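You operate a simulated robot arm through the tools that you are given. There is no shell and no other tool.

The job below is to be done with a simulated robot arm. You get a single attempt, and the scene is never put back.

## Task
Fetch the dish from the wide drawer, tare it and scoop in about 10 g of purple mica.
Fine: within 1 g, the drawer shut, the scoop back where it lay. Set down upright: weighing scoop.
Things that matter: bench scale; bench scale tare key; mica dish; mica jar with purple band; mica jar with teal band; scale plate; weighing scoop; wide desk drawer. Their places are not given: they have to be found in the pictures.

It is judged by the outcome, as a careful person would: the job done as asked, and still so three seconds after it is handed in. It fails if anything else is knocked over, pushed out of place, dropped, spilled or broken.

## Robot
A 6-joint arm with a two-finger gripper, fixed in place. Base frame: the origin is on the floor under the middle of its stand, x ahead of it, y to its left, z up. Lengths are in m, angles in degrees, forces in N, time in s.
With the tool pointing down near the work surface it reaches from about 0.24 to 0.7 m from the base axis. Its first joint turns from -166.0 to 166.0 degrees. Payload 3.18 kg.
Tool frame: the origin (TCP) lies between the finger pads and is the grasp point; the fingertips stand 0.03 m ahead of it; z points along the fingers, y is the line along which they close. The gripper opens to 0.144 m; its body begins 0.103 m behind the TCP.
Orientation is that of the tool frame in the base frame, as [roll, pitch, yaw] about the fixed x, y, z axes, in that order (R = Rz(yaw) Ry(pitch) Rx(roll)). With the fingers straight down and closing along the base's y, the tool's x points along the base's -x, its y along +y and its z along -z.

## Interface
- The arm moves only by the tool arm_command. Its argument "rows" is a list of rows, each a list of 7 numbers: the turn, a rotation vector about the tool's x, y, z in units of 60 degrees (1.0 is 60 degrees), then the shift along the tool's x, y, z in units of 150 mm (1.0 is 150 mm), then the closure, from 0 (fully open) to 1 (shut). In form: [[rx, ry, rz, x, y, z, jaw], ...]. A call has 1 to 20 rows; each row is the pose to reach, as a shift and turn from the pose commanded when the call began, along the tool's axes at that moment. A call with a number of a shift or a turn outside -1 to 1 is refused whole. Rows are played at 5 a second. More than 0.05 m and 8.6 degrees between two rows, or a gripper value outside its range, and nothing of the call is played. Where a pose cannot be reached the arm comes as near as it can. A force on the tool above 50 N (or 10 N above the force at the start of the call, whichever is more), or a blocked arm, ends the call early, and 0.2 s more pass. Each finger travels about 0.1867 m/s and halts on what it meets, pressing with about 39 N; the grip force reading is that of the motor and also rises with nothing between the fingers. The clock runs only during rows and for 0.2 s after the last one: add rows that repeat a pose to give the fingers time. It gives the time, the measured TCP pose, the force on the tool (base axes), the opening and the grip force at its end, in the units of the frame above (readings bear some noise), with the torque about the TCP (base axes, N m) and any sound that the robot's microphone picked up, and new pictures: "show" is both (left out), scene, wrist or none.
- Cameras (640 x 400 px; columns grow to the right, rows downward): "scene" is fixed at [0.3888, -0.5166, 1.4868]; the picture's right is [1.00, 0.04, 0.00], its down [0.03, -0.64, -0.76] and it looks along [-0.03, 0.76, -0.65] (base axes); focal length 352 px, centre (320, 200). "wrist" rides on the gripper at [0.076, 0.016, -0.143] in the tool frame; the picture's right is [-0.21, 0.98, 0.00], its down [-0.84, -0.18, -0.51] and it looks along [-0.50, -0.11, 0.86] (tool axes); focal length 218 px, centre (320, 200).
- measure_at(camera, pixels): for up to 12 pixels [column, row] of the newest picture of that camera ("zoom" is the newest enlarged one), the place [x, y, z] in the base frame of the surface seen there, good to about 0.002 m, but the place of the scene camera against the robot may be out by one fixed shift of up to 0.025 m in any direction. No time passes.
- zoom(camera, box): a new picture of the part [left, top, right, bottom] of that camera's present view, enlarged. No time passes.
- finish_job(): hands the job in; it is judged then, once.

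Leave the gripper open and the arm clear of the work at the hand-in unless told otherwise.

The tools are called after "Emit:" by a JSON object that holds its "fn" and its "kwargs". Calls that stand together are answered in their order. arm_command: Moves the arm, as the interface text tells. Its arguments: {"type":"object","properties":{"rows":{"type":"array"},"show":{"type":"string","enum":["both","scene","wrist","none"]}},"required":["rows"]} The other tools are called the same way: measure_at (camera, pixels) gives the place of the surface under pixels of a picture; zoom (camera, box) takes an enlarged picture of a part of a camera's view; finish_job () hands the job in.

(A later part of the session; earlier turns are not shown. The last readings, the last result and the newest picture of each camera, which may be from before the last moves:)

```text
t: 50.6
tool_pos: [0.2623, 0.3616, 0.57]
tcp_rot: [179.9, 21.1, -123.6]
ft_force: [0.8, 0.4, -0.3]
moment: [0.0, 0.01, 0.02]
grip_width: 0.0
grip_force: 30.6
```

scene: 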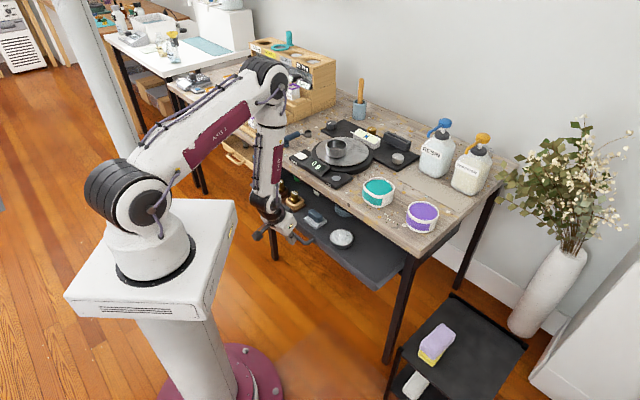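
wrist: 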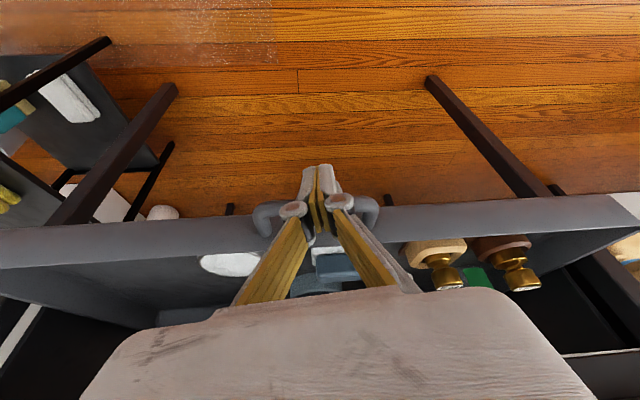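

The drawer is sliding in (the white disc has moved). I'll continue to about 1.5 cm before closed.

Emit:
{"fn": "arm_command", "kwargs": {"rows": [[0, -0.036, 0, -0.098, -0.022, 0.045, 1], [0, -0.072, 0, -0.196, -0.044, 0.091, 1], [0, -0.108, 0, -0.294, -0.066, 0.136, 1], [0, -0.144, 0, -0.392, -0.088, 0.181, 1], [0, -0.18, 0, -0.49, -0.11, 0.227, 1], [0, -0.18, 0, -0.49, -0.11, 0.227, 1]], "show": "both"}}

```text
t: 52.0
tool_pos: [0.3201, 0.4192, 0.5647]
tcp_rot: [179.9, 31.8, -123.5]
ft_force: [0.3, 0.9, -1.3]
moment: [0.0, -0.01, 0.03]
grip_width: 0.0004
grip_force: 31.0
```

scene: 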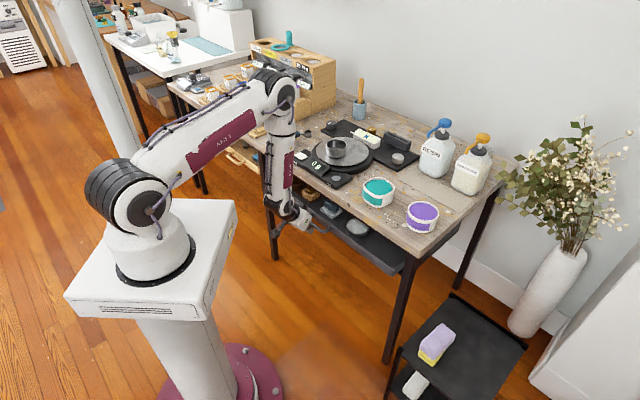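
wrist: 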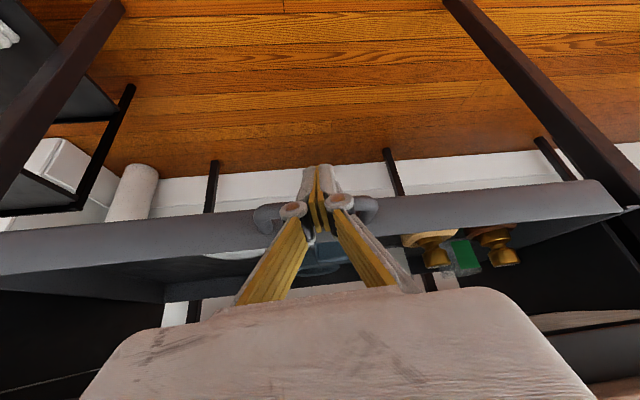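

The bar should be at n≈0.547 and shut is ≈0.565. I'll push the last part in 3 mm steps.

Emit:
{"fn": "arm_command", "kwargs": {"rows": [[0, 0, 0, -0.0167, -0.004, 0.0103, 1], [0, 0, 0, -0.0333, -0.008, 0.0207, 1], [0, 0, 0, -0.05, -0.012, 0.031, 1], [0, 0, 0, -0.0667, -0.016, 0.0413, 1], [0, 0, 0, -0.0833, -0.02, 0.0517, 1], [0, 0, 0, -0.0833, -0.02, 0.0517, 1]], "show": "both"}}

```text
t: 53.4
tool_pos: [0.3304, 0.43, 0.5632]
tcp_rot: [-180.0, 31.8, -123.6]
ft_force: [-0.3, -0.6, 0.4]
moment: [0.0, 0.01, 0.0]
grip_width: 0.0
grip_force: 30.5
```

scene: 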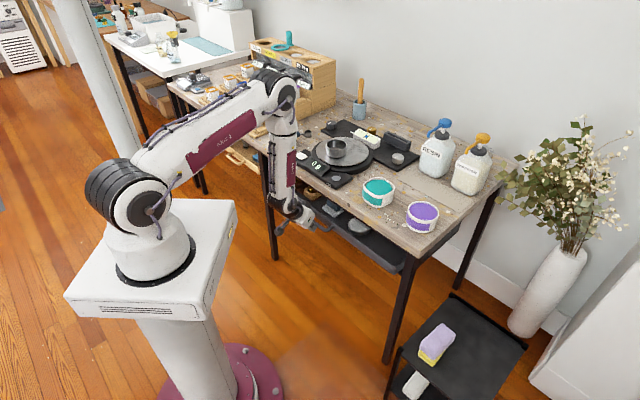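
wrist: 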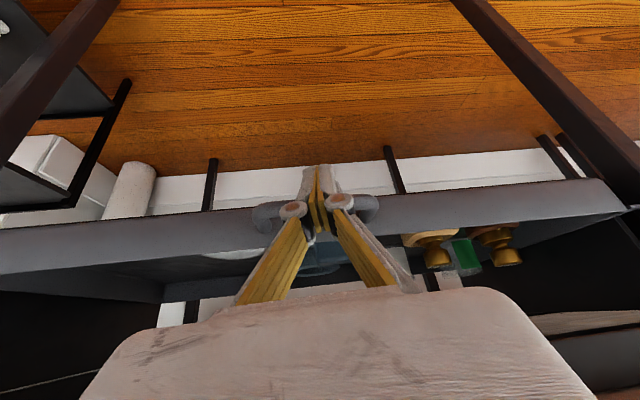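

There is no end-stop force yet. I'll push further in 2-3 mm steps until I feel the stop.

Emit:
{"fn": "arm_command", "kwargs": {"rows": [[0, 0, 0, -0.0167, -0.004, 0.0103, 1], [0, 0, 0, -0.0278, -0.0067, 0.0172, 1], [0, 0, 0, -0.0389, -0.0093, 0.0241, 1], [0, 0, 0, -0.05, -0.012, 0.031, 1], [0, 0, 0, -0.05, -0.012, 0.031, 1]], "show": "both"}}

Emit:
{"fn": "zoom", "kwargs": {"camera": "scene", "box": [300, 200, 420, 275]}}

```text
t: 54.6
tool_pos: [0.3346, 0.4322, 0.5613]
tcp_rot: [179.9, 31.1, -123.6]
ft_force: [-21.5, -16.4, -11.0]
moment: [-0.13, 0.31, -0.17]
grip_width: 0.0002
grip_force: 30.7
```

scene: 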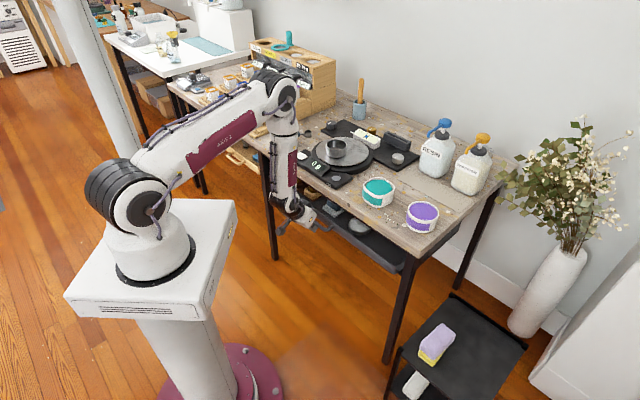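
wrist: 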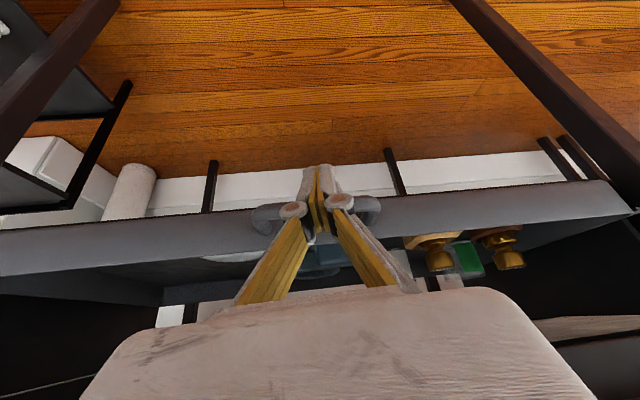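

```text
5.33 times, centred on (360, 238) of scene
```

zoom: 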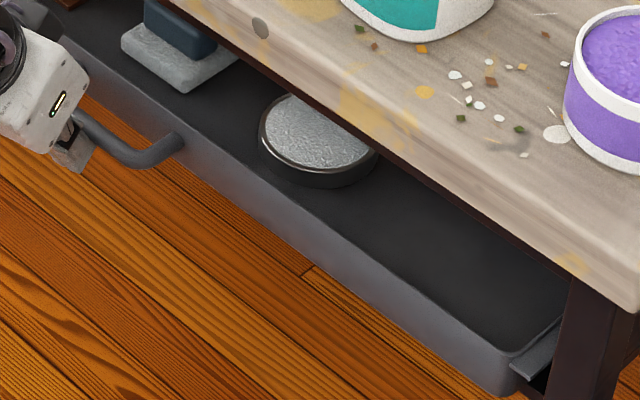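

The stop is felt (≈27 N along +n), and the scene zoom matches the original shut position exactly. I'll back off and bring the tool upright.

Emit:
{"fn": "arm_command", "kwargs": {"rows": [[0, 0, 0, 0.06, 0.014, -0.037, 1], [0, 0, 0, 0.222, 0.053, -0.137, 1], [0, 0.1, 0, 0.4, 0.09, -0.25, 1], [0, 0.22, 0, 0.444, 0.106, -0.3, 1], [0, 0.34, 0, 0.444, 0.106, -0.4, 1], [0, 0.44, 0, 0.444, 0.106, -0.5, 1], [0, 0.53, 0, 0.444, 0.106, -0.6, 1], [0, 0.53, 0, 0.444, 0.106, -0.6, 1]], "show": "both"}}

```text
t: 56.4
tool_pos: [0.2689, 0.3573, 0.6037]
tcp_rot: [-180.0, 0.0, -123.5]
ft_force: [0.2, 0.4, -0.7]
moment: [0.01, -0.01, -0.02]
grip_width: 0.0
grip_force: 30.5
```

scene: 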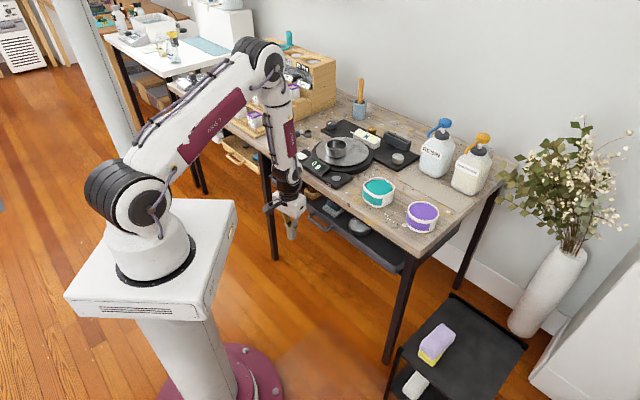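
wrist: 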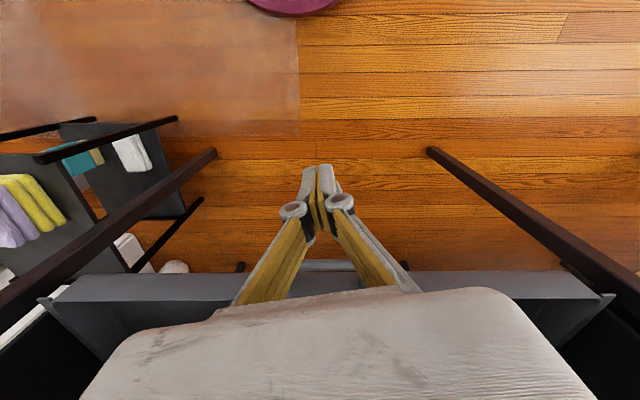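

The arm is clear. I'll rise to working height and then measure the rack near the scoop to make sure the gripper has room.

Emit:
{"fn": "arm_command", "kwargs": {"rows": [[0, 0, 0, 0, 0, -0.25, 0.9], [0, 0, 0, 0, 0, -0.5, 0.8], [0, 0, 0, 0, 0, -0.75, 0.7], [0, 0, 0, 0, 0, -1.0, 0.6], [0, 0, 0, 0, 0, -1.0, 0.6]], "show": "none"}}

Emit:
{"fn": "arm_command", "kwargs": {"rows": [[0, 0, 0, 0, 0, -0.2, 0.6], [0, 0, 0, 0, 0, -0.4, 0.6], [0, 0, 0, 0, 0, -0.6, 0.6], [0, 0, 0, 0, 0, -0.8, 0.6], [0, 0, 0, 0, 0, -0.8, 0.6]], "show": "both"}}

Emit:
{"fn": "measure_at", "kwargs": {"camera": "scene", "pixels": [[254, 113], [254, 125], [262, 135], [270, 128], [240, 125], [275, 112], [290, 133], [281, 140], [300, 133], [307, 130]]}}

```text
t: 57.6
tool_pos: [0.2681, 0.3586, 0.755]
tcp_rot: [180.0, -0.1, -123.5]
ft_force: [-0.9, -0.9, -0.3]
moment: [0.01, 0.03, 0.01]
grip_width: 0.0576
grip_force: 0.0
```

```text
t: 58.8
tool_pos: [0.2671, 0.3576, 0.8756]
tcp_rot: [-180.0, 0.0, -123.5]
ft_force: [0.2, 0.1, 0.3]
moment: [0.01, -0.03, -0.01]
grip_width: 0.0575
grip_force: 0.0
```

scene: 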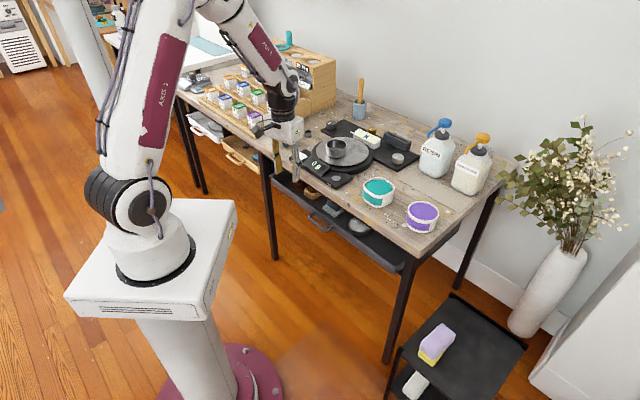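
wrist: 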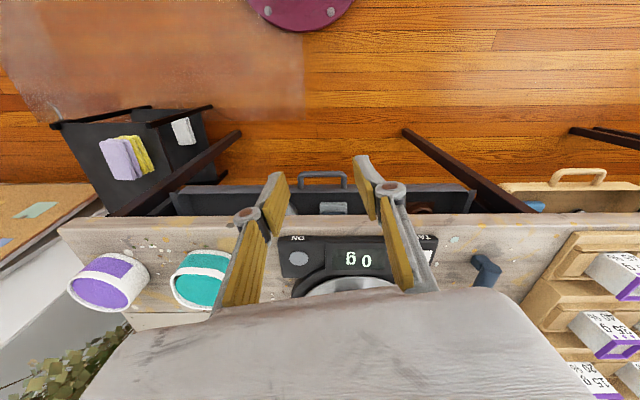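

```text
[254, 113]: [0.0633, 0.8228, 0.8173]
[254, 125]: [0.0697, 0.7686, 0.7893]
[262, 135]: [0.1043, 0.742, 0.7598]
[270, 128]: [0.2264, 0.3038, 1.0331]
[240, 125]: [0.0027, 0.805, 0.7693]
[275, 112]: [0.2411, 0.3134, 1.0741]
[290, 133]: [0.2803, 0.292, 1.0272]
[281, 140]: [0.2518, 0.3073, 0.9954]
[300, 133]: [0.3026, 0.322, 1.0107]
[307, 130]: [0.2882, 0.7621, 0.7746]
```

The rack is at least 10 cm to the side of the scoop handle, so there's room. I'll swing left at this height, turning to yaw −135° so the jaws will close across the scoop handle.

Emit:
{"fn": "arm_command", "kwargs": {"rows": [[0, 0, 0.048, -0.186, 0.193, 0, 0.6], [0, 0, 0.096, -0.372, 0.387, 0, 0.6], [0, 0, 0.144, -0.558, 0.58, 0, 0.6], [0, 0, 0.192, -0.744, 0.773, 0, 0.6], [0, 0, 0.192, -0.744, 0.773, 0, 0.6]], "show": "wrist"}}

```text
t: 60.0
tool_pos: [0.2308, 0.5147, 0.8746]
tcp_rot: [-180.0, 0.0, -135.0]
ft_force: [0.2, 1.0, -0.7]
moment: [-0.01, 0.0, -0.01]
grip_width: 0.0576
grip_force: 0.0
```

wrist: 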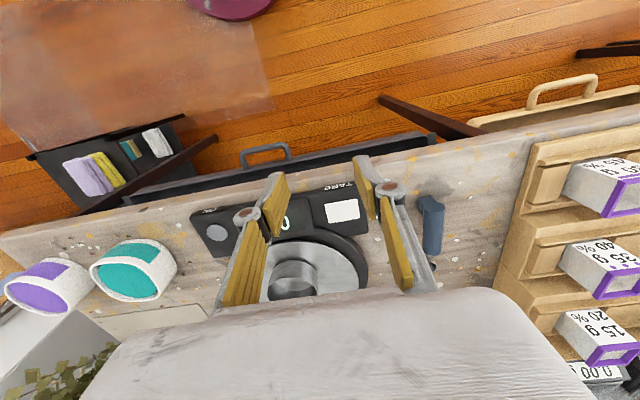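

Next I'll tilt the tool 25° outward while moving to a pre-grasp point about 10 cm back from the scoop handle.

Emit:
{"fn": "arm_command", "kwargs": {"rows": [[0, -0.104, 0, -0.156, 0.21, 0, 0.6], [0, -0.208, 0, -0.312, 0.42, 0, 0.6], [0, -0.313, 0, -0.469, 0.63, 0, 0.6], [0, -0.417, 0, -0.625, 0.839, 0, 0.6], [0, -0.417, 0, -0.625, 0.839, 0, 0.6]], "show": "both"}}

Emit:
{"fn": "zoom", "kwargs": {"camera": "wrist", "box": [220, 60, 440, 240]}}

```text
t: 61.2
tool_pos: [0.2092, 0.6702, 0.8762]
tcp_rot: [180.0, 25.2, -135.0]
ft_force: [-0.2, -0.5, -0.3]
moment: [-0.01, -0.04, 0.01]
grip_width: 0.0575
grip_force: 0.1
```

scene: 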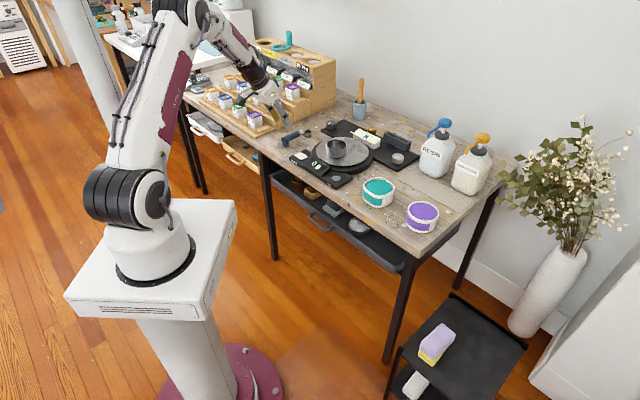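
wrist: 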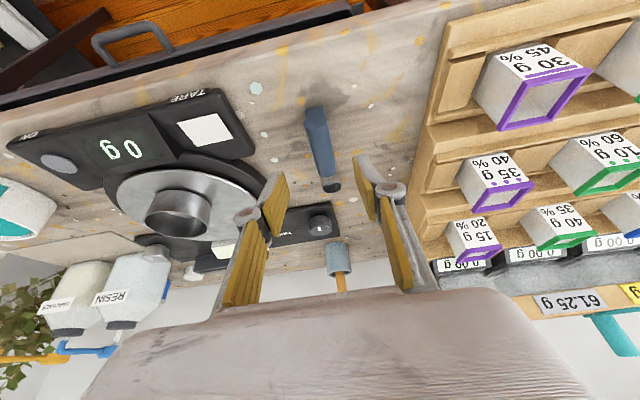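

```text
2.22 times, centred on (330, 150) of wrist
```

zoom: 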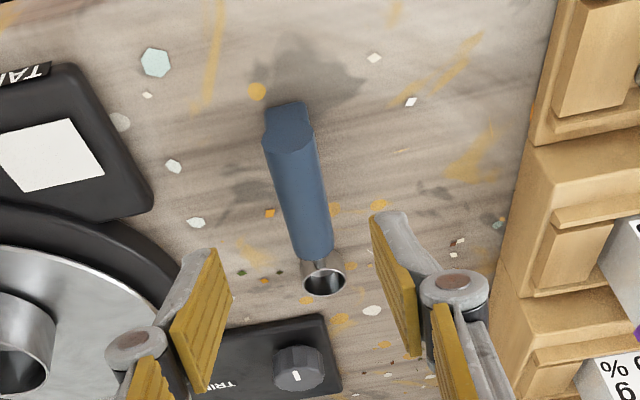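

I now see the scoop from behind: the handle runs from zoom (290,130) to (315,255), with the cup at (325,282). I'll measure along the handle's top and edges.

Emit:
{"fn": "measure_at", "kwargs": {"camera": "zoom", "pixels": [[290, 145], [296, 175], [303, 205], [311, 235], [270, 150], [311, 145], [282, 195], [319, 190], [295, 240], [330, 235], [325, 295], [324, 270]]}}

Emit:
{"fn": "measure_at", "kwargs": {"camera": "zoom", "pixels": [[305, 283], [345, 281], [325, 283], [288, 110], [275, 120], [304, 108], [280, 130], [312, 252], [322, 263], [150, 160], [500, 250], [350, 200]]}}

```text
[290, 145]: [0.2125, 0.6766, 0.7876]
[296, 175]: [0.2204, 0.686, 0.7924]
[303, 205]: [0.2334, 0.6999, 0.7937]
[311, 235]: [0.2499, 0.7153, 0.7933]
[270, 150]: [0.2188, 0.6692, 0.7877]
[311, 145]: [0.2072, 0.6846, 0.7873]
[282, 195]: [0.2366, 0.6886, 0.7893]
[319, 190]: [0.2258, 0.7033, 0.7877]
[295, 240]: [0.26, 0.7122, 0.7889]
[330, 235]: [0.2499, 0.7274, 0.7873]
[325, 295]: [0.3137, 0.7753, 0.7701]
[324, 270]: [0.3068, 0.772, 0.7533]
```

```text
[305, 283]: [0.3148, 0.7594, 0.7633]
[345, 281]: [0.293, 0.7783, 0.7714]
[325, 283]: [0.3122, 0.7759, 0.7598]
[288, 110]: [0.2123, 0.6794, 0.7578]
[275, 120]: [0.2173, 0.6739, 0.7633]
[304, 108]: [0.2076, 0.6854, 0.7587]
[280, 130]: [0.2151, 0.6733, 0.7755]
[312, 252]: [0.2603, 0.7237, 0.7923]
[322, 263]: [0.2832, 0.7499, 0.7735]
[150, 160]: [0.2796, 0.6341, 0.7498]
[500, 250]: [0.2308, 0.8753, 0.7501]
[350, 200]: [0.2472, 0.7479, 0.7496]
```

The handle axis is at t≈-0.329, z≈0.782, running from n≈0.63 to 0.70, with the cup at n≈0.754. For good control when scooping and pouring I'll grip it with about 60° tool tilt. To get into that posture cleanly, I'll first back out, align radially, then tilt.

Emit:
{"fn": "arm_command", "kwargs": {"rows": [[0, 0.104, 0, 0.144, -0.209, -0.064, 0.6], [0, 0.208, 0, 0.288, -0.417, -0.128, 0.6], [0, 0.313, 0, 0.433, -0.626, -0.193, 0.6], [0, 0.417, 0, 0.577, -0.835, -0.257, 0.6], [0, 0.417, 0, 0.577, -0.835, -0.257, 0.6]], "show": "none"}}

Emit:
{"fn": "arm_command", "kwargs": {"rows": [[0, 0, -0.116, 0, 0, 0, 0.6], [0, 0, -0.232, 0, 0, 0, 0.6], [0, 0, -0.347, 0, 0, 0, 0.6], [0, 0, -0.347, 0, 0, 0, 0.6]], "show": "scene"}}

```text
t: 62.4
tool_pos: [0.231, 0.5148, 0.8746]
tcp_rot: [-179.9, 0.0, -135.0]
ft_force: [-0.4, 0.0, 0.3]
moment: [0.0, 0.01, -0.01]
grip_width: 0.0576
grip_force: 0.0
```

```text
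t: 63.4
tool_pos: [0.2311, 0.5123, 0.8739]
tcp_rot: [180.0, 0.0, -114.1]
ft_force: [-0.4, 0.9, 0.4]
moment: [-0.04, 0.02, 0.03]
grip_width: 0.0577
grip_force: 0.0
```

scene: 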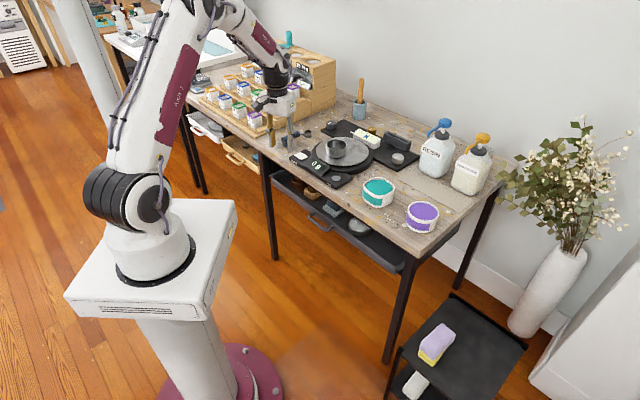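

The tool is radially aligned. Now I'll tilt to 60° in the arm plane.

Emit:
{"fn": "arm_command", "kwargs": {"rows": [[0, -0.125, 0, 0, 0, 0, 0.6], [0, -0.25, 0, 0, 0, 0, 0.6], [0, -0.375, 0, 0, 0, 0, 0.6], [0, -0.5, 0, 0, 0, 0, 0.6], [0, -0.625, 0, 0, 0, 0, 0.6], [0, -0.75, 0, 0, 0, 0, 0.6], [0, -0.875, 0, 0, 0, 0, 0.6], [0, -1.0, 0, 0, 0, 0, 0.6], [0, -1.0, 0, 0, 0, 0, 0.6]], "show": "both"}}

```text
t: 65.4
tool_pos: [0.2313, 0.5148, 0.874]
tcp_rot: [-180.0, 60.1, -114.2]
ft_force: [0.1, 0.4, 0.5]
moment: [0.0, 0.02, 0.0]
grip_width: 0.0573
grip_force: 0.1
out of reach, approached as far as the arm can: row 4
```

scene: 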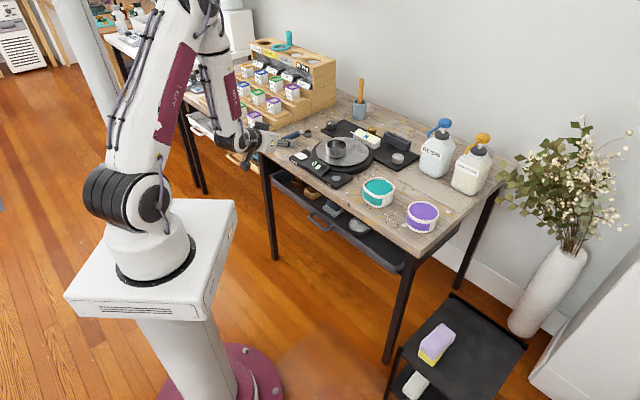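
wrist: 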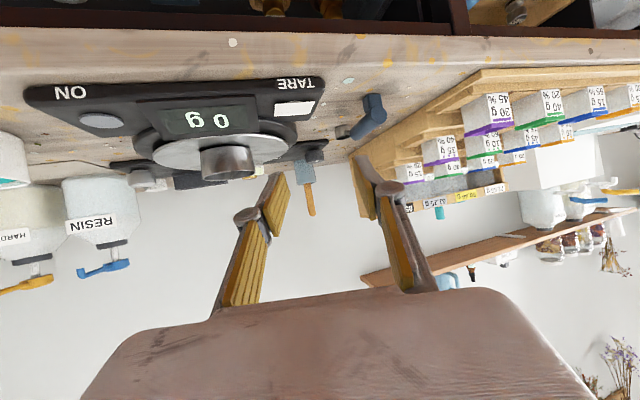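

The posture is exact (60° tilt). Now I'll move out above the scoop handle while turning to line up with it (yaw −135°), in two moves.

Emit:
{"fn": "arm_command", "kwargs": {"rows": [[0.05, 0, 0.029, -0.068, 0.083, 0.171, 0.6], [0.1, 0, 0.058, -0.136, 0.167, 0.343, 0.6], [0.15, 0, 0.087, -0.204, 0.25, 0.514, 0.6], [0.15, 0, 0.087, -0.204, 0.25, 0.514, 0.6]], "show": "none"}}

Emit:
{"fn": "arm_command", "kwargs": {"rows": [[0.05, 0, 0.029, -0.06, 0.115, 0.157, 0.6], [0.1, 0, 0.058, -0.119, 0.23, 0.313, 0.6], [0.15, 0, 0.087, -0.179, 0.345, 0.47, 0.6], [0.15, 0, 0.087, -0.179, 0.345, 0.47, 0.6]], "show": "both"}}

```text
t: 66.4
tool_pos: [0.2296, 0.6042, 0.8626]
tcp_rot: [180.0, 60.0, -124.7]
ft_force: [-0.4, 0.0, 0.0]
moment: [-0.04, 0.03, 0.0]
grip_width: 0.0576
grip_force: 0.0
```

```text
t: 67.4
tool_pos: [0.2309, 0.6951, 0.8504]
tcp_rot: [179.8, 60.0, -135.2]
ft_force: [0.6, 0.3, -0.8]
moment: [0.0, -0.03, -0.01]
grip_width: 0.0574
grip_force: 0.0
```

scene: 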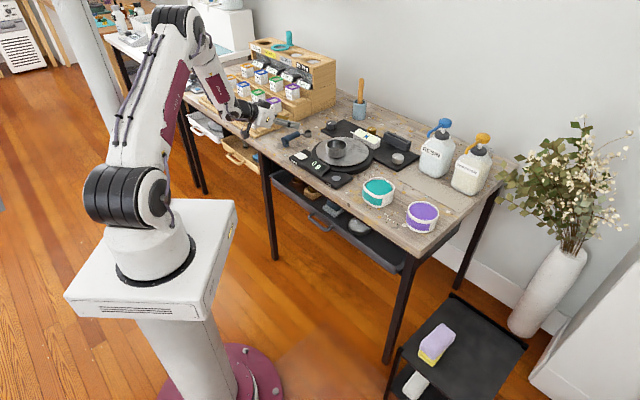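
wrist: 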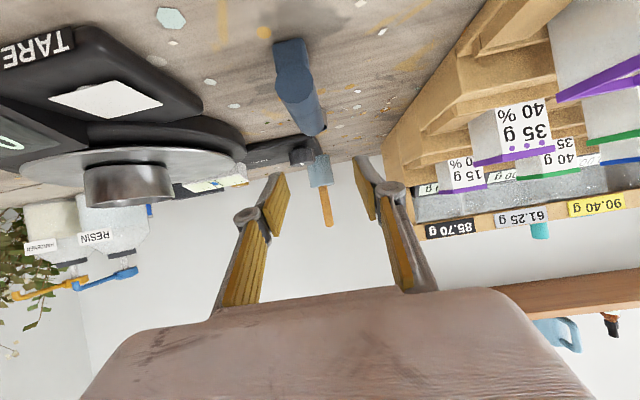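

The scoop handle is seen at (300,90) just below the grip line. I'll measure its top line again to check the side alignment before lowering.

Emit:
{"fn": "zoom", "kwargs": {"camera": "wrist", "box": [230, 20, 370, 170]}}

Emit:
{"fn": "measure_at", "kwargs": {"camera": "wrist", "pixels": [[294, 78], [298, 95], [303, 110], [308, 122], [280, 95], [316, 90], [290, 50], [290, 65], [316, 130], [310, 135], [322, 128], [300, 120]]}}

```text
2.67 times, centred on (300, 95) of wrist
```

zoom: 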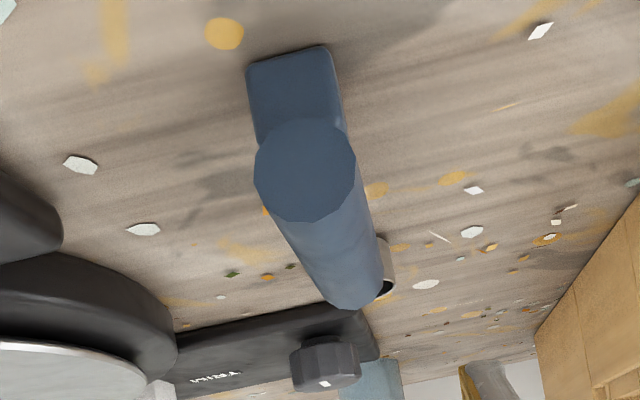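

```text
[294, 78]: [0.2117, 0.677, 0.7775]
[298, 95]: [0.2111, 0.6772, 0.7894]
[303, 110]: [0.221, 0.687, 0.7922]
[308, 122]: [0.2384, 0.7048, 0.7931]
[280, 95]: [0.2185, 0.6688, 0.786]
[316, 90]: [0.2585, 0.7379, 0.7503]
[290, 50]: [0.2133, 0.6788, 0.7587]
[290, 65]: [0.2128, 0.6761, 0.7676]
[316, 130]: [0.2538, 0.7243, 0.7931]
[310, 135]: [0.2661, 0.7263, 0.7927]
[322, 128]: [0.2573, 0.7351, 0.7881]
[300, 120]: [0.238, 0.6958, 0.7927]
```

The alignment is good: TCP t=-0.328 against the handle axis at -0.329. I'll lower straight down so the fingers straddle the handle.

Emit:
{"fn": "arm_command", "kwargs": {"rows": [[0, 0, 0, 0.1, 0, 0.058, 0.6], [0, 0, 0, 0.2, 0, 0.115, 0.6], [0, 0, 0, 0.29, 0, 0.167, 0.6], [0, 0, 0, 0.35, 0, 0.202, 0.6], [0, 0, 0, 0.386, 0, 0.223, 0.6], [0, 0, 0, 0.386, 0, 0.223, 0.6]], "show": "both"}}

Emit:
{"fn": "zoom", "kwargs": {"camera": "scene", "box": [220, 90, 340, 190]}}

```text
t: 68.8
tool_pos: [0.2297, 0.6956, 0.783]
tcp_rot: [179.9, 60.0, -135.1]
ft_force: [-0.6, 0.3, -0.5]
moment: [0.0, 0.01, -0.01]
grip_width: 0.0575
grip_force: 0.1
```

scene: 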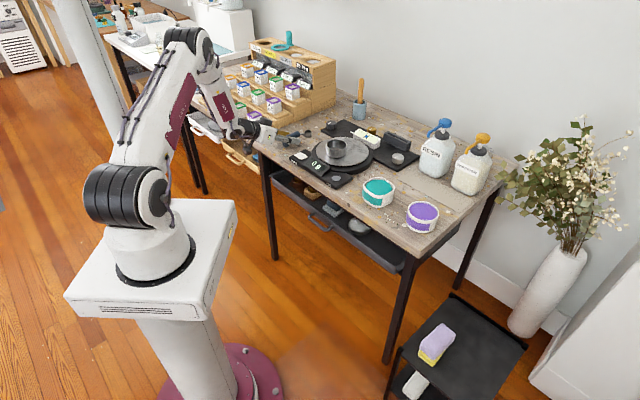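
wrist: 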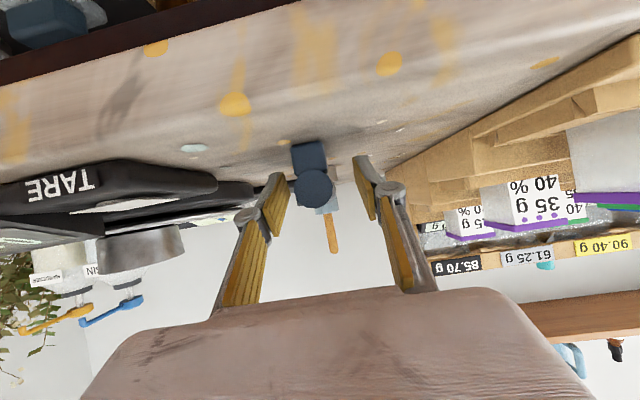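

```text
4.00 times, centred on (280, 140) of scene
```

zoom: 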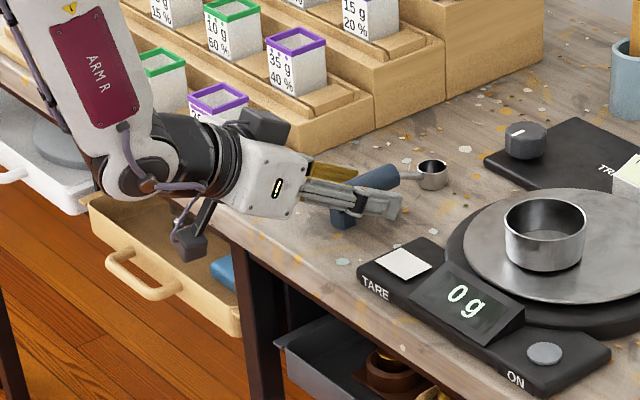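

The handle sits between the pads. I'll close on it.

Emit:
{"fn": "arm_command", "kwargs": {"rows": [[0, 0, 0, 0, 0, 0, 0.75], [0, 0, 0, 0, 0, 0, 0.85], [0, 0, 0, 0, 0, 0, 0.95], [0, 0, 0, 0, 0, 0, 0.95]], "show": "wrist"}}

```text
t: 69.8
tool_pos: [0.2303, 0.6958, 0.7838]
tcp_rot: [179.9, 60.0, -135.1]
ft_force: [-0.2, 0.8, 0.4]
moment: [0.02, 0.0, -0.03]
grip_width: 0.0236
grip_force: 38.9
```

wrist: 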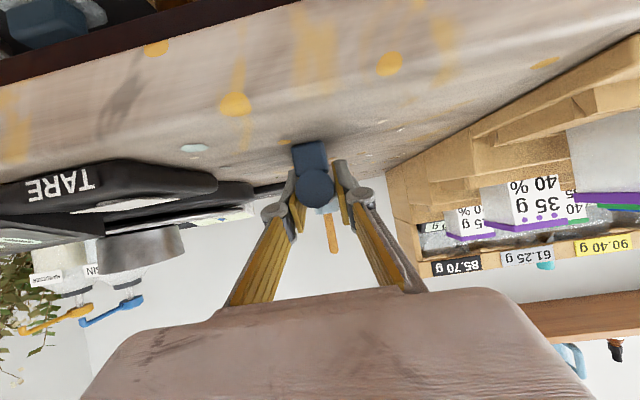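

The handle is gripped (width 23.6 mm). I'll remember this pose for the return: (0.2303,0.6958,0.7838), tilt 60°, yaw −135.1°. Next I'll lift straight up 8 cm, and measure the purple jar from the scene picture.

Emit:
{"fn": "arm_command", "kwargs": {"rows": [[0, 0, 0, -0.06, 0, -0.035, 0.95], [0, 0, 0, -0.19, 0, -0.11, 0.95], [0, 0, 0, -0.32, 0, -0.185, 0.95], [0, 0, 0, -0.462, 0, -0.267, 0.95], [0, 0, 0, -0.462, 0, -0.267, 0.95]], "show": "both"}}

Emit:
{"fn": "zoom", "kwargs": {"camera": "scene", "box": [350, 165, 460, 245]}}

Emit:
{"fn": "measure_at", "kwargs": {"camera": "zoom", "pixels": [[320, 250], [500, 250], [414, 205], [414, 290], [414, 245], [380, 245], [450, 245], [414, 225], [414, 265], [335, 230], [490, 225], [414, 340]]}}

```text
t: 71.0
tool_pos: [0.2303, 0.6954, 0.864]
tcp_rot: [179.9, 60.0, -135.2]
ft_force: [-0.3, -0.2, 0.2]
moment: [-0.01, 0.02, 0.04]
grip_width: 0.0235
grip_force: 38.6
```

scene: 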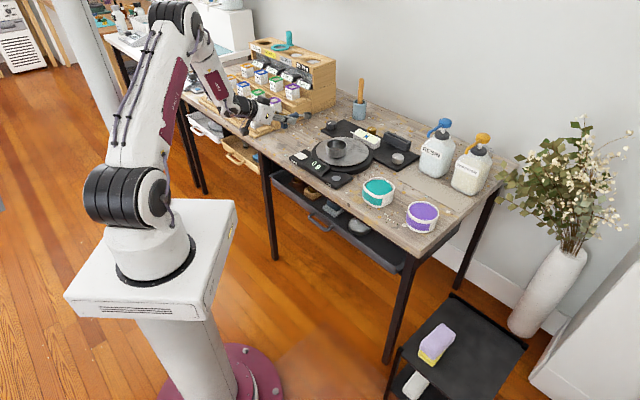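
wrist: 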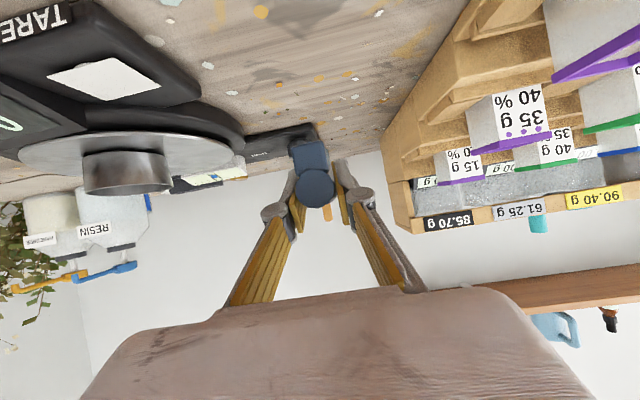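

```text
5.00 times, centred on (405, 205) of scene
```

zoom: 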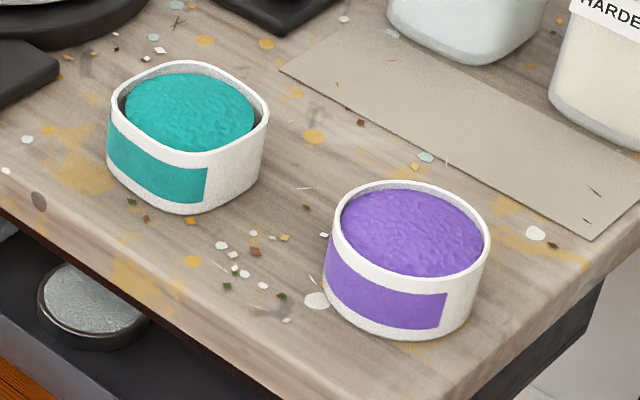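

```text
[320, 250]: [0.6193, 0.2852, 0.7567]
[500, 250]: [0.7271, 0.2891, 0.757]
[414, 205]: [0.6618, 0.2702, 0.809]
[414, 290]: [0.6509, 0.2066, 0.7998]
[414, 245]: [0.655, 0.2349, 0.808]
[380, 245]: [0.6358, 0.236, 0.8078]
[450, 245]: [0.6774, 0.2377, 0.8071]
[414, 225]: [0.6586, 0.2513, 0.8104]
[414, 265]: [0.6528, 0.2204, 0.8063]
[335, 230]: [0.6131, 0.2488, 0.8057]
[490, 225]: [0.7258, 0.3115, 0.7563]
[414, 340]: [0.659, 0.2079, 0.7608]
```

The scoop is held level and clear. The purple jar's centre is about (0.665,0.2635) true, powder surface z≈0.80, radius ≈0.042. I'll retrace to the radial posture, then swing towards the jar.

Emit:
{"fn": "arm_command", "kwargs": {"rows": [[-0.05, 0, -0.029, 0.053, -0.143, -0.136, 0.95], [-0.1, 0, -0.058, 0.105, -0.285, -0.272, 0.95], [-0.15, 0, -0.087, 0.158, -0.428, -0.408, 0.95], [-0.15, 0, -0.087, 0.158, -0.428, -0.408, 0.95]], "show": "none"}}

Emit:
{"fn": "arm_command", "kwargs": {"rows": [[-0.05, 0, -0.029, 0.061, -0.117, -0.15, 0.95], [-0.1, 0, -0.058, 0.123, -0.233, -0.301, 0.95], [-0.15, 0, -0.087, 0.184, -0.35, -0.451, 0.95], [-0.15, 0, -0.087, 0.184, -0.35, -0.451, 0.95]], "show": "both"}}

```text
t: 72.0
tool_pos: [0.23, 0.6029, 0.8733]
tcp_rot: [179.9, 60.0, -124.7]
ft_force: [0.4, -0.7, -0.5]
moment: [0.0, 0.0, -0.01]
grip_width: 0.0235
grip_force: 38.6
```

```text
t: 73.0
tool_pos: [0.2324, 0.5152, 0.8835]
tcp_rot: [179.9, 60.0, -114.1]
ft_force: [-0.5, 0.3, 0.1]
moment: [0.02, 0.0, 0.03]
grip_width: 0.0233
grip_force: 38.7
```

scene: 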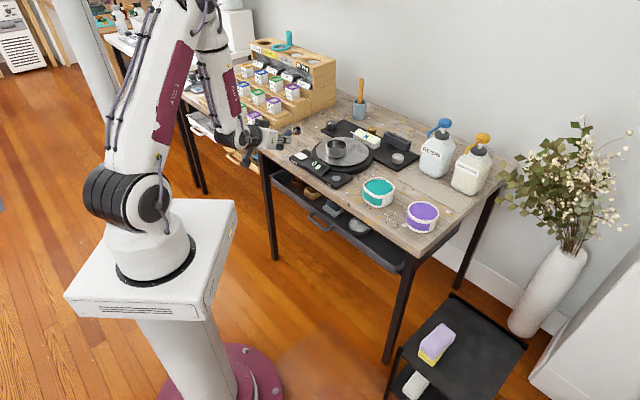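
wrist: 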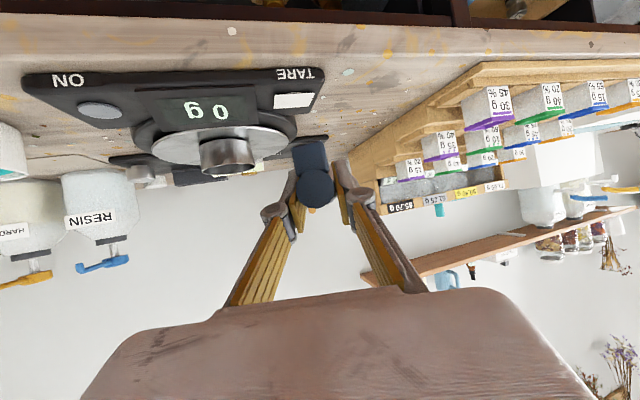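

Now swinging to the right around the base in three equal steps of about 14.7°, with the scoop level.

Emit:
{"fn": "arm_command", "kwargs": {"rows": [[0.053, 0, 0.031, 0.016, -0.239, -0.027, 0.95], [0.106, 0, 0.061, 0.031, -0.478, -0.054, 0.95], [0.159, 0, 0.092, 0.047, -0.716, -0.08, 0.95], [0.212, 0, 0.1225, 0.062, -0.955, -0.107, 0.95], [0.212, 0, 0.1225, 0.062, -0.955, -0.107, 0.95]], "show": "none"}}

Emit:
{"fn": "arm_command", "kwargs": {"rows": [[0.053, 0, 0.031, 0.016, -0.239, -0.027, 0.95], [0.106, 0, 0.061, 0.031, -0.478, -0.054, 0.95], [0.159, 0, 0.092, 0.047, -0.716, -0.08, 0.95], [0.212, 0, 0.1225, 0.062, -0.955, -0.107, 0.95], [0.212, 0, 0.1225, 0.062, -0.955, -0.107, 0.95]], "show": "none"}}

Emit:
{"fn": "arm_command", "kwargs": {"rows": [[0.053, 0, 0.031, 0.016, -0.239, -0.027, 0.95], [0.106, 0, 0.061, 0.031, -0.478, -0.054, 0.95], [0.159, 0, 0.092, 0.047, -0.716, -0.08, 0.95], [0.212, 0, 0.1225, 0.062, -0.955, -0.107, 0.95], [0.212, 0, 0.1225, 0.062, -0.955, -0.107, 0.95]], "show": "both"}}

```text
t: 74.2
tool_pos: [0.3553, 0.4401, 0.8822]
tcp_rot: [180.0, 59.9, -129.1]
ft_force: [-0.8, -1.1, -0.2]
moment: [0.02, 0.0, -0.01]
grip_width: 0.0233
grip_force: 39.0
```

```text
t: 75.4
tool_pos: [0.4544, 0.3358, 0.8827]
tcp_rot: [179.9, 60.0, -143.7]
ft_force: [0.5, 0.1, -1.5]
moment: [0.02, -0.01, 0.01]
grip_width: 0.0234
grip_force: 38.9
```

```text
t: 76.6
tool_pos: [0.5248, 0.207, 0.883]
tcp_rot: [179.9, 59.9, -158.4]
ft_force: [0.0, -0.4, -1.0]
moment: [-0.01, 0.01, 0.03]
grip_width: 0.0235
grip_force: 39.2
```

scene: 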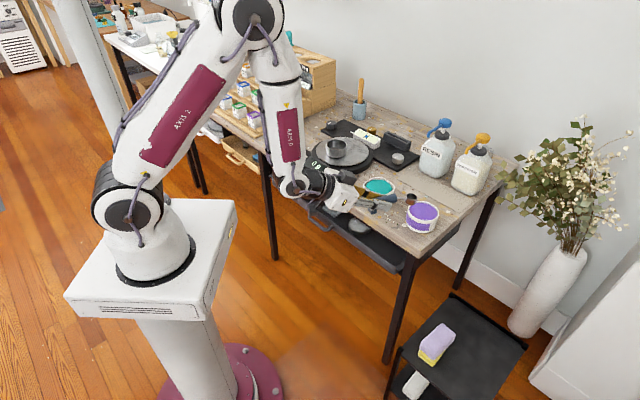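
wrist: 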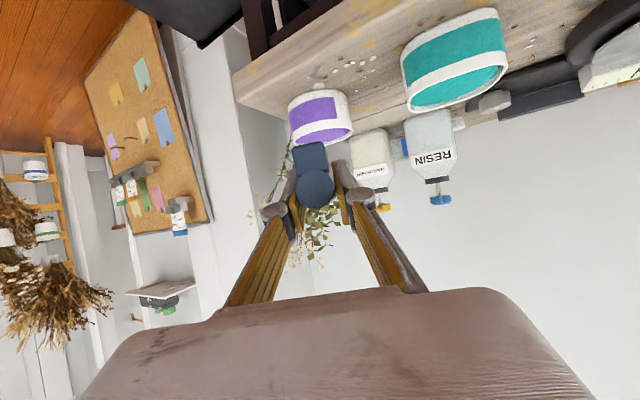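

The scoop cup is now near the purple jar. I'll zoom in the scene view to measure cup and jar with the same camera, so any fixed shift cancels.

Emit:
{"fn": "zoom", "kwargs": {"camera": "scene", "box": [360, 170, 460, 240]}}

Emit:
{"fn": "measure_at", "kwargs": {"camera": "zoom", "pixels": [[300, 165], [345, 165], [322, 150], [322, 182], [285, 250], [460, 250], [375, 200], [375, 300], [375, 240], [375, 265], [440, 205], [330, 200]]}}

```text
5.71 times, centred on (410, 205) of scene
```

zoom: 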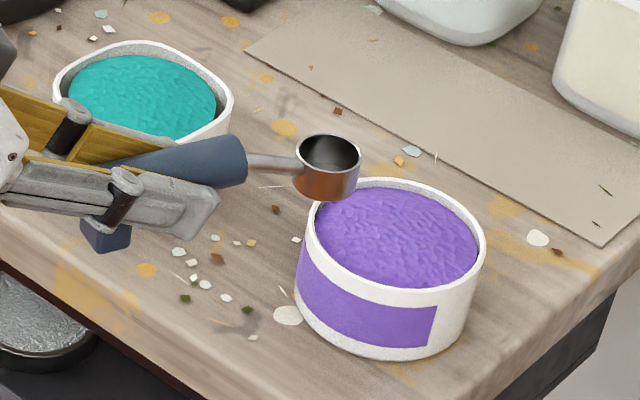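

```text
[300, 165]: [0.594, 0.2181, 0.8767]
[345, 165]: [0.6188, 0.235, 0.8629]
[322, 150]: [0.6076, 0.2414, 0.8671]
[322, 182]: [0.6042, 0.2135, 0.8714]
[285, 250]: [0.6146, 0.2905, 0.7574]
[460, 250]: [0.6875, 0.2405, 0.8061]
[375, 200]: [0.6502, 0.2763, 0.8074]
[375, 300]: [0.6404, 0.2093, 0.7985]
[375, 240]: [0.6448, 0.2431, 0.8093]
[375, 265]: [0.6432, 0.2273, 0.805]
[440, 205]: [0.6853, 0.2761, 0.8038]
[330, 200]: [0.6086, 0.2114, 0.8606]
```

I'll measure the cup's rim and the jar's rim edges more carefully on this zoom.

Emit:
{"fn": "measure_at", "kwargs": {"camera": "zoom", "pixels": [[297, 155], [360, 160], [330, 136], [322, 171], [309, 220], [482, 250], [400, 182], [385, 297], [320, 205], [470, 215], [350, 187], [445, 285]]}}

Emit:
{"fn": "measure_at", "kwargs": {"camera": "zoom", "pixels": [[440, 190], [460, 205], [330, 270], [312, 240], [478, 235], [420, 297], [355, 285], [400, 235], [340, 220], [450, 230], [400, 275], [395, 200]]}}

```text
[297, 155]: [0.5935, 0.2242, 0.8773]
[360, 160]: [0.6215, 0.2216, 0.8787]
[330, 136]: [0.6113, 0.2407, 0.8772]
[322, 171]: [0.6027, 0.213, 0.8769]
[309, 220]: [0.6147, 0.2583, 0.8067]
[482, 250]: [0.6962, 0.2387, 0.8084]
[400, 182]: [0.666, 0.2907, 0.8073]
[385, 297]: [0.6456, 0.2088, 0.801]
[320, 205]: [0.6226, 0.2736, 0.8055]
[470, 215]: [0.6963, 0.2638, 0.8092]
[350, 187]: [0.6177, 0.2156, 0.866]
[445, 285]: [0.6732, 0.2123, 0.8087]
```

```text
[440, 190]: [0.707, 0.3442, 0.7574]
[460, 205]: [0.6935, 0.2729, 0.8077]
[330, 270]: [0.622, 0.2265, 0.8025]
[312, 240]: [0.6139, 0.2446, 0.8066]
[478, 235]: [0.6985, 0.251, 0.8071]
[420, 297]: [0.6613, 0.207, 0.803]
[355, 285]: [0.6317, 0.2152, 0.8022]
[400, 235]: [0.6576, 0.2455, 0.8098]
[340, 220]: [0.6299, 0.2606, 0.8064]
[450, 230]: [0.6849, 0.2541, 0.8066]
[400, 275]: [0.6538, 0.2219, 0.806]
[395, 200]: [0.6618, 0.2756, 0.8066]
```

In scene coordinates the cup rim centre is (0.607,0.2265) and the jar centre (0.655,0.249), with outer radius 0.042 and powder level with the rim. I'll move the cup over the jar's middle, nose pitched 15° down, about 3 cm above the powder.

Emit:
{"fn": "arm_command", "kwargs": {"rows": [[0, 0.083, 0, -0.034, 0.008, 0.139, 0.95], [0, 0.167, 0, -0.068, 0.015, 0.279, 0.95], [0, 0.25, 0, -0.102, 0.023, 0.418, 0.95], [0, 0.25, 0, -0.102, 0.023, 0.418, 0.95]], "show": "both"}}

Emit:
{"fn": "zoom", "kwargs": {"camera": "scene", "box": [360, 170, 460, 240]}}

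```text
t: 77.6
tool_pos: [0.5817, 0.2348, 0.8643]
tcp_rot: [179.9, 45.0, -158.3]
ft_force: [-0.7, -0.9, -1.0]
moment: [0.0, 0.06, 0.02]
grip_width: 0.0234
grip_force: 39.2
```

scene: 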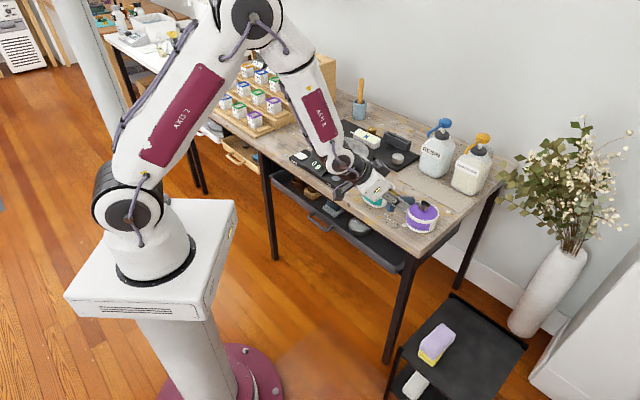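
wrist: 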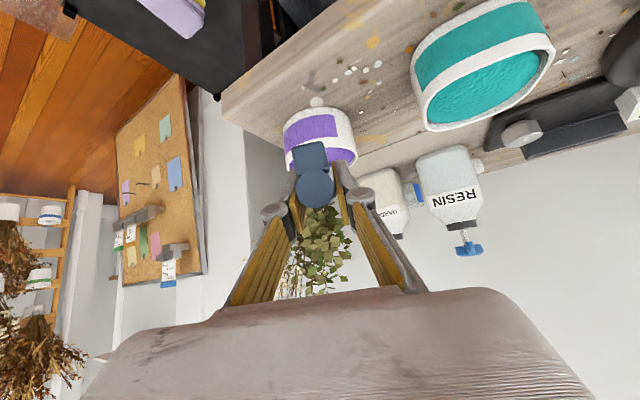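

```text
5.71 times, centred on (410, 205) of scene
```

zoom: 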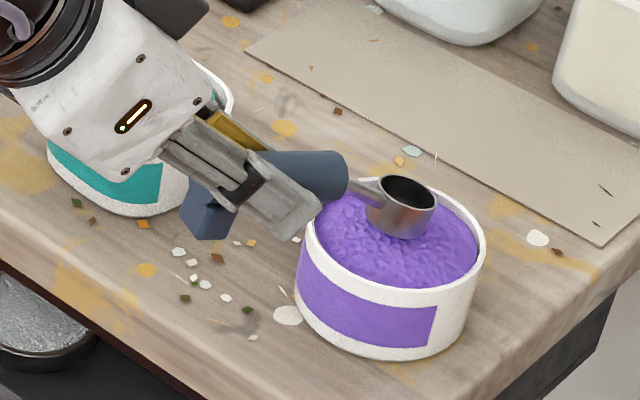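

The cup hovers over the powder. I'll measure the cup's rim against the jar centre once more.

Emit:
{"fn": "measure_at", "kwargs": {"camera": "zoom", "pixels": [[370, 200], [435, 203], [405, 177], [398, 214], [400, 232], [380, 228], [425, 228], [300, 215], [345, 180], [310, 160], [380, 192], [400, 260]]}}

```text
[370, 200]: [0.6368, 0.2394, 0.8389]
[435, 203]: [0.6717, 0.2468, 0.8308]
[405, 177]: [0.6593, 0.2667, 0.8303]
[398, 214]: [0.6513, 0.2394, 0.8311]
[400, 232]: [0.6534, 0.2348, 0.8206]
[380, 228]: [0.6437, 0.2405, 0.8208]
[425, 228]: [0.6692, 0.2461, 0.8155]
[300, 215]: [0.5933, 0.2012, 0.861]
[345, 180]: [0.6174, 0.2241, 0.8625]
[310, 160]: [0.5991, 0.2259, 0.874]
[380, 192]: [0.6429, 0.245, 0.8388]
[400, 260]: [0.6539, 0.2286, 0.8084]
```

The cup is centred over the jar. I'll lower it about 33 mm in small steps so the rim goes just below the powder surface, watching the force.

Emit:
{"fn": "arm_command", "kwargs": {"rows": [[0, 0, 0, 0.047, 0, 0.047, 0.95], [0, 0, 0, 0.085, 0, 0.085, 0.95], [0, 0, 0, 0.113, 0, 0.113, 0.95], [0, 0, 0, 0.137, 0, 0.137, 0.95], [0, 0, 0, 0.156, 0, 0.156, 0.95], [0, 0, 0, 0.156, 0, 0.156, 0.95]], "show": "scene"}}

Emit:
{"fn": "zoom", "kwargs": {"camera": "scene", "box": [360, 170, 460, 240]}}

```text
t: 79.0
tool_pos: [0.5809, 0.2341, 0.8311]
tcp_rot: [179.9, 45.0, -158.2]
ft_force: [0.2, -0.7, 0.2]
moment: [0.02, 0.03, 0.03]
grip_width: 0.0233
grip_force: 39.3
```

scene: 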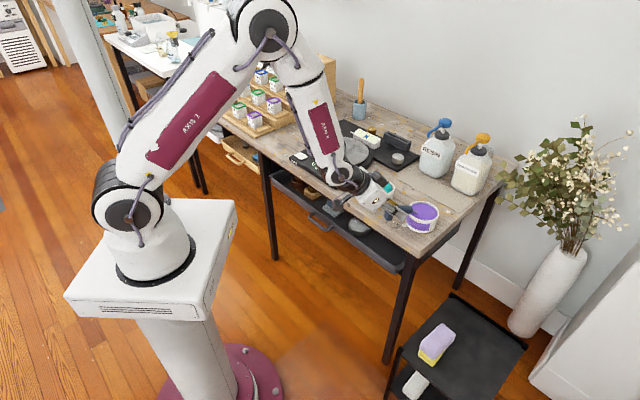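

```text
5.71 times, centred on (410, 205) of scene
```

zoom: 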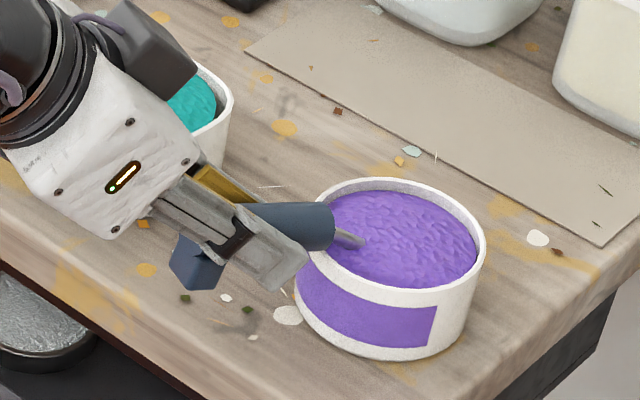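

The cup is under the powder, with the neck just showing at (350,240) in the zoom, and force is ~0. I'll level the scoop while raising it slowly out of the jar.

Emit:
{"fn": "arm_command", "kwargs": {"rows": [[0, -0.067, 0, 0.016, 0, -0.012, 0.95], [0, -0.133, 0, 0.021, 0, -0.03, 0.95], [0, -0.2, 0, 0.024, 0, -0.046, 0.95], [0, -0.25, 0, 0.007, 0, -0.074, 0.95], [0, -0.25, 0, -0.04, 0, -0.118, 0.95], [0, -0.25, 0, -0.077, 0, -0.159, 0.95], [0, -0.25, 0, -0.124, 0, -0.206, 0.95], [0, -0.25, 0, -0.171, 0, -0.253, 0.95], [0, -0.25, 0, -0.171, 0, -0.253, 0.95]], "show": "scene"}}

Emit:
{"fn": "zoom", "kwargs": {"camera": "scene", "box": [360, 160, 460, 230]}}

```text
t: 81.0
tool_pos: [0.5726, 0.2318, 0.8767]
tcp_rot: [179.9, 60.0, -158.4]
ft_force: [-0.2, -0.7, -0.7]
moment: [-0.01, 0.0, 0.02]
grip_width: 0.0233
grip_force: 38.9
```

scene: 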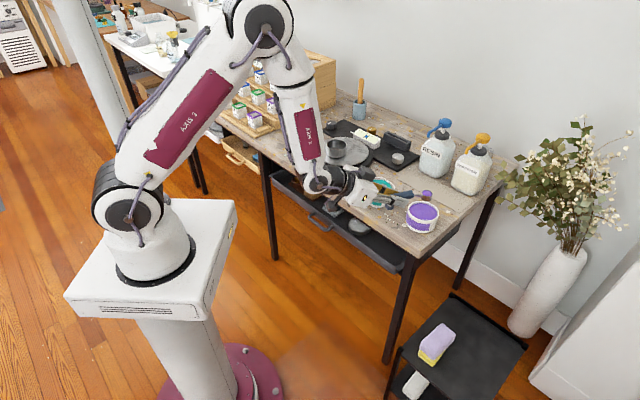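

```text
5.71 times, centred on (410, 195) of scene
```

zoom: 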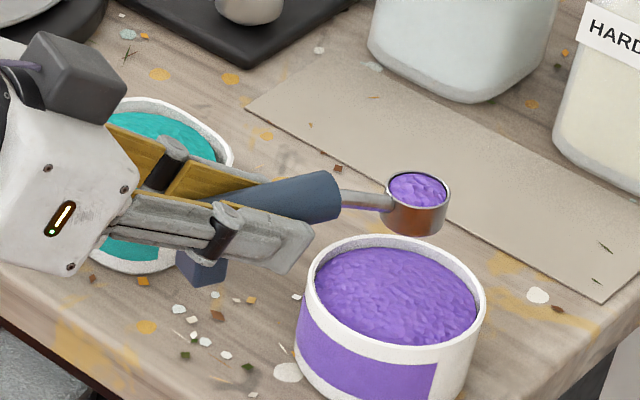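

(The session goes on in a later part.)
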